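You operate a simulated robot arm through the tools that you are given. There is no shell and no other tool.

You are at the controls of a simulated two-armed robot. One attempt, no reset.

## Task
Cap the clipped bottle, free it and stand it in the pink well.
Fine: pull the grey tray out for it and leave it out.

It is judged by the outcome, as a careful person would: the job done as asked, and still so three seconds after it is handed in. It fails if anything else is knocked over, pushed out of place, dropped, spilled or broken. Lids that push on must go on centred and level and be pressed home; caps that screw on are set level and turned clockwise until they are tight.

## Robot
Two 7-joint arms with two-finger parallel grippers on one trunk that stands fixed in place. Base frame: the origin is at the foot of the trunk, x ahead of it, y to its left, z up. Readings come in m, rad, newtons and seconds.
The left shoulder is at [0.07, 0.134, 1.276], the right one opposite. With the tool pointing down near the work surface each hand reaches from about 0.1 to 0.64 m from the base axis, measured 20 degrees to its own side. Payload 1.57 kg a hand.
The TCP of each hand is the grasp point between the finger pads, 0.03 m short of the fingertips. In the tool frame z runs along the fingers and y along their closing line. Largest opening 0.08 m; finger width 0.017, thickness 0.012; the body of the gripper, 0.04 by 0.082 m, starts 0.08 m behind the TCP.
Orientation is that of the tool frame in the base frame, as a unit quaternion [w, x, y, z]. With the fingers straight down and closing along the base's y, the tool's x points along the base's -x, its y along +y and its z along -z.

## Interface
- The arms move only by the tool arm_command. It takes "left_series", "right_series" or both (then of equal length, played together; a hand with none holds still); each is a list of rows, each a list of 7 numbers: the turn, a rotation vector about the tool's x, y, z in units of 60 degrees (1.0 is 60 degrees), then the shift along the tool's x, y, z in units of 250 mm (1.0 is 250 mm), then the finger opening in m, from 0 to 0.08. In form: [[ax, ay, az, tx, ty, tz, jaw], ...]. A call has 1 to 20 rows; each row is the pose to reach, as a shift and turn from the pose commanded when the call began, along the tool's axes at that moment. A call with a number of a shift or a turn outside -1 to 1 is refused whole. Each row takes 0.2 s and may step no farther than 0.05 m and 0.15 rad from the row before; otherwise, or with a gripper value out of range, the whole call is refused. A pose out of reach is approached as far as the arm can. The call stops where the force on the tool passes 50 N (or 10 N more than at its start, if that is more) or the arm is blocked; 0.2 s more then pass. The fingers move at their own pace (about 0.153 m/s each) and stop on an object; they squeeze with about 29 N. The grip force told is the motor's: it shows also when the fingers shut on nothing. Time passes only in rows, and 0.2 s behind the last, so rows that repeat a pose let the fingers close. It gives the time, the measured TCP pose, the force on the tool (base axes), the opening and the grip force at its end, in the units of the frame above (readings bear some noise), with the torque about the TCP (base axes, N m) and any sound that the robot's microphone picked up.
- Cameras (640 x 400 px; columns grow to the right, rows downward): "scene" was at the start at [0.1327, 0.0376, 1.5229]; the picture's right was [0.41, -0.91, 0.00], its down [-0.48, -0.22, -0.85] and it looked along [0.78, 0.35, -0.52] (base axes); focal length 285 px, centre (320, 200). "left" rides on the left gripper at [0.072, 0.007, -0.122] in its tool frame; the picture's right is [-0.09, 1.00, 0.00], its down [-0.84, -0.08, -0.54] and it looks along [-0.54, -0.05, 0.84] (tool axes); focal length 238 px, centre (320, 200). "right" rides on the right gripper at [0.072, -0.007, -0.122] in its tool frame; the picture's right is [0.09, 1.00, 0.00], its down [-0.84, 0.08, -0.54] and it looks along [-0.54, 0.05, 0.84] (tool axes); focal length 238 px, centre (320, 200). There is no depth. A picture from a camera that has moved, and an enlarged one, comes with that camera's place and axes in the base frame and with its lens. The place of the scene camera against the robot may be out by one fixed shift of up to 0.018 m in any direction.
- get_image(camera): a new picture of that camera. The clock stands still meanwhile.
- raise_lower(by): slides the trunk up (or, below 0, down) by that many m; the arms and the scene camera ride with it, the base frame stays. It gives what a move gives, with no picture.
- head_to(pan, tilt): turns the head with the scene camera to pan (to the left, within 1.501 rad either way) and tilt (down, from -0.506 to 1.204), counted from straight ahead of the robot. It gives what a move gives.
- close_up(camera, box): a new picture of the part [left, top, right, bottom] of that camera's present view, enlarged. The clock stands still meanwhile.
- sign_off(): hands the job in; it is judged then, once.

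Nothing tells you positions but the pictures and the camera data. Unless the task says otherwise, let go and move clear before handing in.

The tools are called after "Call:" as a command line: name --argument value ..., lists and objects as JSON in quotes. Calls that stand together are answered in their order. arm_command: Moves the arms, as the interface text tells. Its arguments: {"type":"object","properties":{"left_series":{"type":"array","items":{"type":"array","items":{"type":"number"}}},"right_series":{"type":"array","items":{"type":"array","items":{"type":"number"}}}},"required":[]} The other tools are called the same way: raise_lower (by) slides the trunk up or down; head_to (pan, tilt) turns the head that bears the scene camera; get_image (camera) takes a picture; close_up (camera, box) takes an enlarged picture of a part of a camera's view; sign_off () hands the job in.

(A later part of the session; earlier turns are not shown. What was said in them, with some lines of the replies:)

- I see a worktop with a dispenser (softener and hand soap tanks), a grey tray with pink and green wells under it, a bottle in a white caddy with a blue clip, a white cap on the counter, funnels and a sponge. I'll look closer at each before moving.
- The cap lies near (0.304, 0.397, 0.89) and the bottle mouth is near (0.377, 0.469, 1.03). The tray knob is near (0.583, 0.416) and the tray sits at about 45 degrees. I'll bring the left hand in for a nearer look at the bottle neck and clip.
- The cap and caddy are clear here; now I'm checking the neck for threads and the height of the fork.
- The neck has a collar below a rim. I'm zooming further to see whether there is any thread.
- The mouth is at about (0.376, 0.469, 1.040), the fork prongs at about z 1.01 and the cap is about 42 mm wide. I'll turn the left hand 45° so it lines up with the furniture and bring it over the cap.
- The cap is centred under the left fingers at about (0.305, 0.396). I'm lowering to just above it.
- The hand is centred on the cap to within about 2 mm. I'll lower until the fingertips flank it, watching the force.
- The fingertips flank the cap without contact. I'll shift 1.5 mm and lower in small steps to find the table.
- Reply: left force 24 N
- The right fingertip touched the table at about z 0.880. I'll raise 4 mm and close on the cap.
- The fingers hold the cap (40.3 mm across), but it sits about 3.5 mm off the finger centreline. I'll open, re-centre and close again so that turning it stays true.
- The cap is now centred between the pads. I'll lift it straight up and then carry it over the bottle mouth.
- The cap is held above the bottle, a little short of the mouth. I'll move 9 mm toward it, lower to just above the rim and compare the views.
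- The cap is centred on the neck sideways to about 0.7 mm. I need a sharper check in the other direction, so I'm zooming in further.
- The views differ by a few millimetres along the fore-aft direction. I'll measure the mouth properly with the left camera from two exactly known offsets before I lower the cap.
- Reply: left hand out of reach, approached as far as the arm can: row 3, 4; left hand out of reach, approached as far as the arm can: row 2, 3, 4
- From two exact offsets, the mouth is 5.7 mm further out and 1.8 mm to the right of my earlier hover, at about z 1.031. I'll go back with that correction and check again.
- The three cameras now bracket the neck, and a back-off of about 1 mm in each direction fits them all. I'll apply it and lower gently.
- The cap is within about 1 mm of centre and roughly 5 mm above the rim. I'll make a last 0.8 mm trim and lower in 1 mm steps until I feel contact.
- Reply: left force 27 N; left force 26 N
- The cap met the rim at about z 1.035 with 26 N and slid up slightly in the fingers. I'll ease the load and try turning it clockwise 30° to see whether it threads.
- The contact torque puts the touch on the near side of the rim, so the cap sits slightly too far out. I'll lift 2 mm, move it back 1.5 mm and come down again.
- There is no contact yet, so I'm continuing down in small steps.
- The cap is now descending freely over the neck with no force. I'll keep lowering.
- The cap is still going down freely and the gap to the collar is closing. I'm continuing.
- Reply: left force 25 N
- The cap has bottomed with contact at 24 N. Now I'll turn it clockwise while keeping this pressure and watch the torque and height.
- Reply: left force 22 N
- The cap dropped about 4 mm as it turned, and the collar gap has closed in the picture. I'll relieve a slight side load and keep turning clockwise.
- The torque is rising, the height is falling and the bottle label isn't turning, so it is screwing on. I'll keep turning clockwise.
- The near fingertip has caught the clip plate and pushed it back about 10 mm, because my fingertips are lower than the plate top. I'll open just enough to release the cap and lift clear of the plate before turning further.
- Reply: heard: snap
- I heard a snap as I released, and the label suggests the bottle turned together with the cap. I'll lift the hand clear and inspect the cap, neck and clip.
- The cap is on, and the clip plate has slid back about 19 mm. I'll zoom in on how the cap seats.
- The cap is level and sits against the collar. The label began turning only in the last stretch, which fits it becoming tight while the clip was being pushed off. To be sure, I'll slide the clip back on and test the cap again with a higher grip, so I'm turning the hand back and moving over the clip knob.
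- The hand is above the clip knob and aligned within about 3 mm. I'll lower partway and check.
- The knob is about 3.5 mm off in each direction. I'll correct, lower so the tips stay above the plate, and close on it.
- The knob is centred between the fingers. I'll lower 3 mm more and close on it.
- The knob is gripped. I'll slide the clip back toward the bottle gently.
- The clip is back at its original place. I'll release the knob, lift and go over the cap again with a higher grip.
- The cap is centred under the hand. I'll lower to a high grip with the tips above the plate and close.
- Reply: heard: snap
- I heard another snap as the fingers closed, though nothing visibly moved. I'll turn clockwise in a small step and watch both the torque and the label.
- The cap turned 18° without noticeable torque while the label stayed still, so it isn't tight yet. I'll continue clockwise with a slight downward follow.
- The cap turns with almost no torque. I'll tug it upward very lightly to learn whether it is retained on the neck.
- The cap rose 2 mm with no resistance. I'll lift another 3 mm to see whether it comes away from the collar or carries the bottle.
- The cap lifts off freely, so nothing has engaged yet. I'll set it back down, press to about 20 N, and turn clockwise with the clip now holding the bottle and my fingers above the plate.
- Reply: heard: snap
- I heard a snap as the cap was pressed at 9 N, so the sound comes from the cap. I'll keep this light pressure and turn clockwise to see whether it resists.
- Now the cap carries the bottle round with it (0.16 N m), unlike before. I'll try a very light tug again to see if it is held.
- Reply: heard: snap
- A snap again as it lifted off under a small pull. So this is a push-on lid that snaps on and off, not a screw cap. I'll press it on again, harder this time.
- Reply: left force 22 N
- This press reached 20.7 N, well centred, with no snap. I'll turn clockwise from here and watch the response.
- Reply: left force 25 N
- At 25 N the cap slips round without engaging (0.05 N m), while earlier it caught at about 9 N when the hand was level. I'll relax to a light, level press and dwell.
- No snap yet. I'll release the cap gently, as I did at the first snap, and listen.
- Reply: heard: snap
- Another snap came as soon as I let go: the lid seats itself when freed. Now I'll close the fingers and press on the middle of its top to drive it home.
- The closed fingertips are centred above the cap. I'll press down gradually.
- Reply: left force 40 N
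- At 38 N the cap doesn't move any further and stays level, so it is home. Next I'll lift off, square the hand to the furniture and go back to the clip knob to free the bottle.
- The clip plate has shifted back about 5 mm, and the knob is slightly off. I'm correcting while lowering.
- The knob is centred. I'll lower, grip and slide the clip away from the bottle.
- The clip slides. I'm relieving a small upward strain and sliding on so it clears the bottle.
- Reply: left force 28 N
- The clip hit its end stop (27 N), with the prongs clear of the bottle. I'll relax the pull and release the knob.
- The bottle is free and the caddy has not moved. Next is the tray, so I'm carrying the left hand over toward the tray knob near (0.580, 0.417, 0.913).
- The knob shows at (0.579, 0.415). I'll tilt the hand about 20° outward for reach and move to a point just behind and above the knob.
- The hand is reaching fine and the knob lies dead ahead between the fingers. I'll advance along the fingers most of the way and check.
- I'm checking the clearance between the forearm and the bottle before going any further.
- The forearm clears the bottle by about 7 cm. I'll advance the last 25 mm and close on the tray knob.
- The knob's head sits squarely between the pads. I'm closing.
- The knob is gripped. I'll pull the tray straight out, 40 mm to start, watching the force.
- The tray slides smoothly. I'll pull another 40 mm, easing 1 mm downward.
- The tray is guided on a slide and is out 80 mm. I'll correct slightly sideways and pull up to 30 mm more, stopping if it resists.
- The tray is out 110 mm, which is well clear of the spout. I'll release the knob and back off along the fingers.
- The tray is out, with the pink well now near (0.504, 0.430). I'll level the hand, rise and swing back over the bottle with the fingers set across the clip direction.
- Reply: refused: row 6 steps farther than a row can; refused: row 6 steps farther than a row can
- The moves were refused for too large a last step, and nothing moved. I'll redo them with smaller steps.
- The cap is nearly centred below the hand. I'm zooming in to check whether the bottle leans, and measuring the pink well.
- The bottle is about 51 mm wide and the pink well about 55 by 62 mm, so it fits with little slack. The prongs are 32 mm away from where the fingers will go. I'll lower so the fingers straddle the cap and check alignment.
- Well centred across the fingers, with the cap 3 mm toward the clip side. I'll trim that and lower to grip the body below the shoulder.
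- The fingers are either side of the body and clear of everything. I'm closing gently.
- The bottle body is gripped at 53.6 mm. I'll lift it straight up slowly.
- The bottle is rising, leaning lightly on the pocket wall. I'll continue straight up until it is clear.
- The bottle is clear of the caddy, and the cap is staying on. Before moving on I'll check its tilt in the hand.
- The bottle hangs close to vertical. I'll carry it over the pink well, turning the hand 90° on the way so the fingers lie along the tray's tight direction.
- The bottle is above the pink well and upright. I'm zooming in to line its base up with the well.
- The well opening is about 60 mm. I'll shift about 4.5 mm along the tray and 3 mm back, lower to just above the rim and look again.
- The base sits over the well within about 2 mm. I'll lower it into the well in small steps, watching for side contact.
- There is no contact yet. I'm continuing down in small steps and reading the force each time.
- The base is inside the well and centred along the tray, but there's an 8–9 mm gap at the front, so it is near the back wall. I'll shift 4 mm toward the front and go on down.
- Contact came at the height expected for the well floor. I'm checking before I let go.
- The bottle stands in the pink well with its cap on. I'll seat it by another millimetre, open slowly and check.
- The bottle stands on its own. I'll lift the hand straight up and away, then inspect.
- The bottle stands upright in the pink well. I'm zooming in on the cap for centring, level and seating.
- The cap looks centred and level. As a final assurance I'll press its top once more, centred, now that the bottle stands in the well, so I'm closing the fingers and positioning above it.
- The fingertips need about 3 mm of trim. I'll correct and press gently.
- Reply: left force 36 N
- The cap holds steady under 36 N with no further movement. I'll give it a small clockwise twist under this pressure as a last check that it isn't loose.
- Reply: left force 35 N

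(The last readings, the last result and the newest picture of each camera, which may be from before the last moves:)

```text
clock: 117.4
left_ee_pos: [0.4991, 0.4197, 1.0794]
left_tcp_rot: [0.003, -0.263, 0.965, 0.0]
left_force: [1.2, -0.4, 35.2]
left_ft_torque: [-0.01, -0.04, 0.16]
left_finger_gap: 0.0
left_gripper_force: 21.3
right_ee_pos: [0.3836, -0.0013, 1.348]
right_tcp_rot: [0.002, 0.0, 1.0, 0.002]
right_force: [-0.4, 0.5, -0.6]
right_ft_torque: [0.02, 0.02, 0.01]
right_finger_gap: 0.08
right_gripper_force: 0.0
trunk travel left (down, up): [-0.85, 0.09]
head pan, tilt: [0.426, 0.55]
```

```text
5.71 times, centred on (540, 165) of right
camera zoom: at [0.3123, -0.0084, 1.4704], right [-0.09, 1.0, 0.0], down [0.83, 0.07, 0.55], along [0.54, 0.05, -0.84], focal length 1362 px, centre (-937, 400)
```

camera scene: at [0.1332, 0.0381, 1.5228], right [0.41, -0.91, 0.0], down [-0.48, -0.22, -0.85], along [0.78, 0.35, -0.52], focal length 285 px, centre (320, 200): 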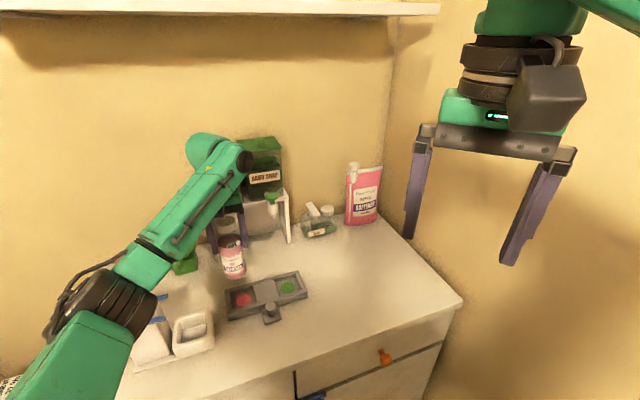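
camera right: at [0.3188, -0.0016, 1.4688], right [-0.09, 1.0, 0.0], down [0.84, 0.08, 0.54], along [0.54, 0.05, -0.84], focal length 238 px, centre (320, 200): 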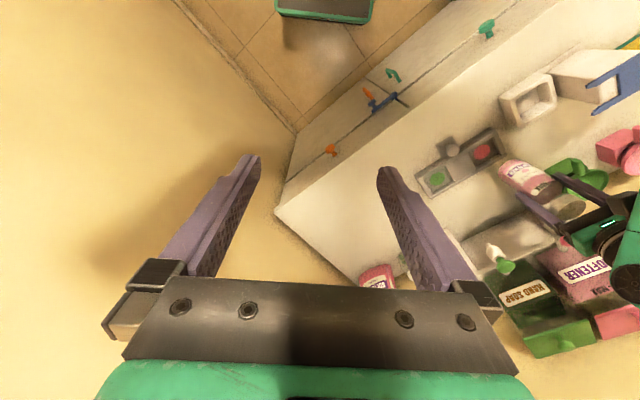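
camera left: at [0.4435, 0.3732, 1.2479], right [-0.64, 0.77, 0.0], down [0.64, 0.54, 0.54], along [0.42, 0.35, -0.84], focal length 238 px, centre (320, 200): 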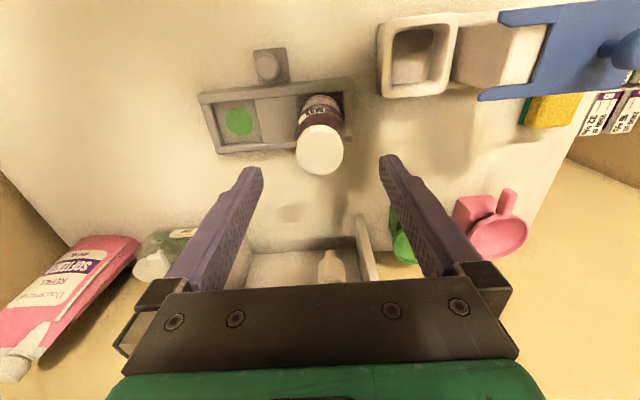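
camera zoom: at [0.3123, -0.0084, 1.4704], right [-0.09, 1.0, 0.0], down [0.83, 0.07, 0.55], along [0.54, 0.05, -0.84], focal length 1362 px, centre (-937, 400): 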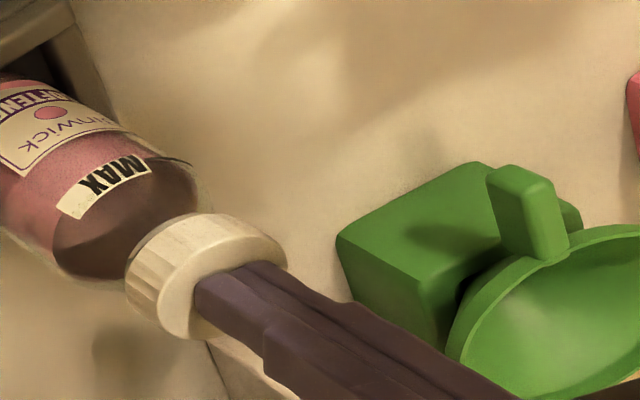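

The bottle turned with the cap at 0.16 N m, so the cap is firmly coupled to the bottle. I'll lift off and move the hand clear.

Call:
arm_command --left_series '[[0, 0, 0, 0, 0, -0.02, 0.0], [0, 0, 0, 0, 0, -0.08, 0.0], [0, 0, 0, 0, 0, -0.2, 0.0], [0, 0, 0, 0, 0, -0.32, 0.0], [0, 0, 0, 0.15, 0, -0.44, 0.0], [0, 0, 0, 0.3, 0, -0.5, 0.0], [0, 0, 0, 0.45, 0, -0.5, 0.0], [0, 0, 0, 0.6, 0, -0.5, 0.0], [0, 0, 0, 0.6, 0, -0.5, 0.0]]'

Call:
get_image --camera "scene"

Call:
close_up --camera "scene" --box '[60, 220, 320, 390]'

Call:
close_up --camera "scene" --box '[210, 240, 310, 320]'

Call:
get_image --camera "left"

Call:
get_image --camera "right"

```text
clock: 119.4
left_ee_pos: [0.3735, 0.3489, 1.1997]
left_tcp_rot: [-0.001, -0.265, 0.964, -0.001]
left_force: [1.0, 0.3, -0.9]
left_ft_torque: [-0.02, -0.03, 0.0]
left_finger_gap: 0.0
left_gripper_force: 21.7
right_ee_pos: [0.3887, 0.0046, 1.3453]
right_tcp_rot: [0.0, 0.0, 1.0, 0.0]
right_force: [-0.6, 0.9, 0.4]
right_ft_torque: [0.0, 0.02, 0.01]
right_finger_gap: 0.08
right_gripper_force: 0.1
trunk travel left (down, up): [-0.85, 0.09]
head pan, tilt: [0.426, 0.55]
```

```text
taken
camera scene: at [0.1326, 0.0374, 1.5229], right [0.41, -0.91, 0.0], down [-0.48, -0.22, -0.85], along [0.78, 0.35, -0.52], focal length 285 px, centre (320, 200)
```

scene: 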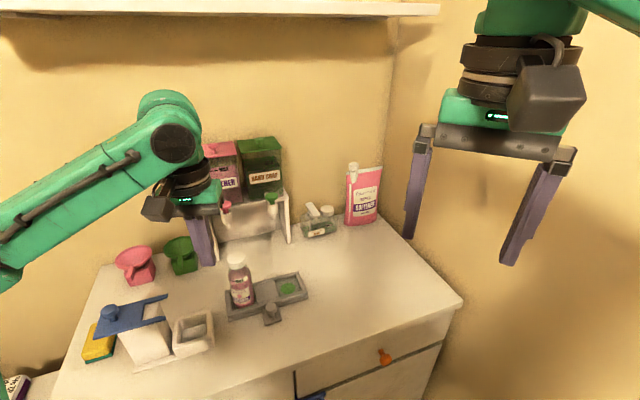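

```text
2.35 times, centred on (190, 305) of scene
camera zoom: at [0.1326, 0.0374, 1.5229], right [0.41, -0.91, 0.0], down [-0.48, -0.22, -0.85], along [0.78, 0.35, -0.52], focal length 670 px, centre (626, -47)
```

zoom: 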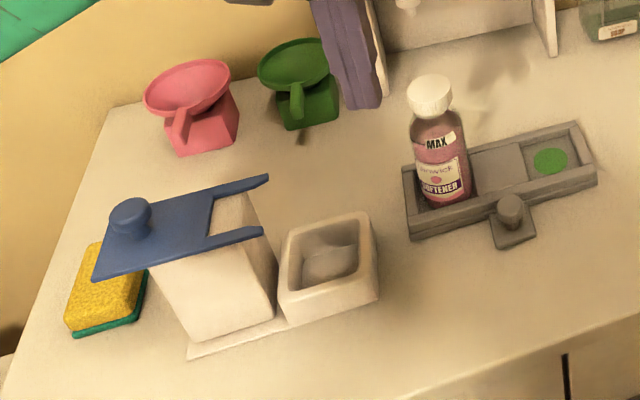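

```text
5.00 times, centred on (260, 280) of scene
camera zoom: at [0.1326, 0.0374, 1.5229], right [0.41, -0.91, 0.0], down [-0.48, -0.22, -0.85], along [0.78, 0.35, -0.52], focal length 1424 px, centre (620, -200)
```

zoom: 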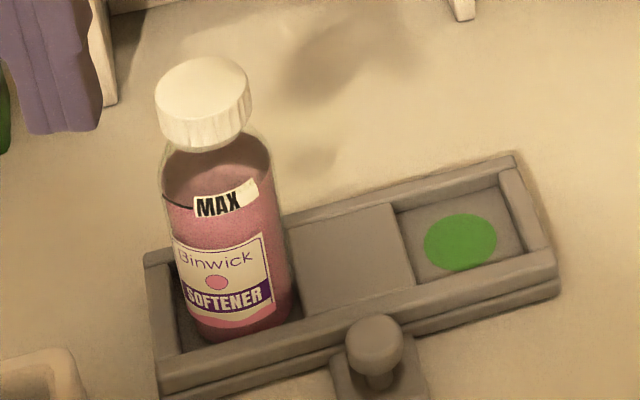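

```text
taken
camera left: at [0.3086, 0.3172, 1.3219], right [-0.43, 0.9, 0.0], down [0.76, 0.36, 0.54], along [0.49, 0.23, -0.84], focal length 238 px, centre (320, 200)
```

left: 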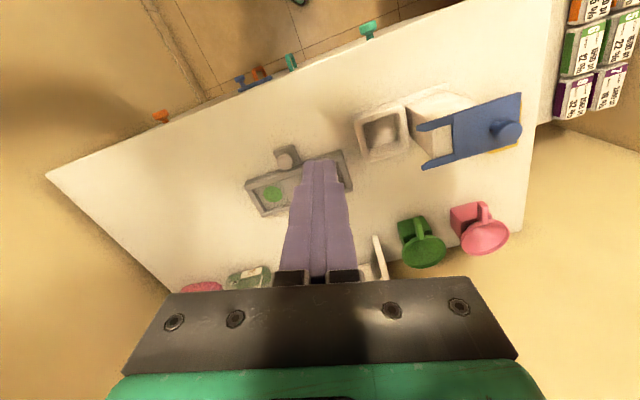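

```text
taken
camera right: at [0.3182, -0.0023, 1.469], right [-0.09, 1.0, 0.0], down [0.84, 0.08, 0.54], along [0.54, 0.05, -0.84], focal length 238 px, centre (320, 200)
```

right: 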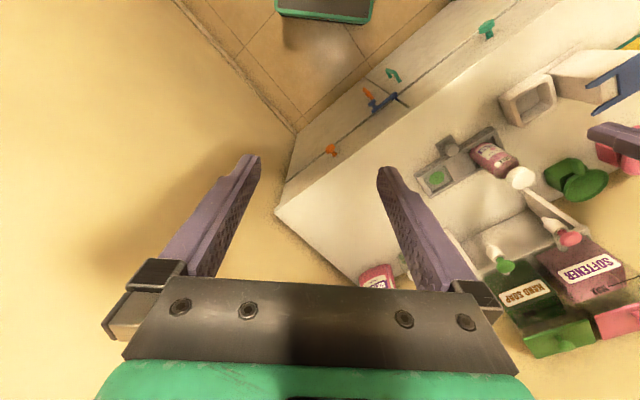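

The capped bottle stands upright in the pink well, the tray is out and left out, and the clip is open. Nothing else has moved and both hands are clear, so I'm handing in.

Call:
sign_off

```text
The job is handed in.
```

I handed the job in with the capped bottle standing upright in the pink well. The grey tray is pulled out about 110 mm and left there. In the last pictures nothing else on the worktop had moved, and both hands were clear.

- **Cap:** I treated it as a push-on lid. It snapped on and off the neck, and the neck shows no thread. It is pressed home: it did not move under 38 N, nor under 36 N in the well. When I twisted it clockwise in the well, the bottle turned with it, so it is not loose. If it was meant to screw on, it has not been tightened by turning.
- **Clip:** My finger caught the clip plate while I was first capping and pushed it back about 19 mm. I slid it back on and pressed the cap on again with the bottle clipped. Then I slid the clip fully open to free the bottle, and left it open.
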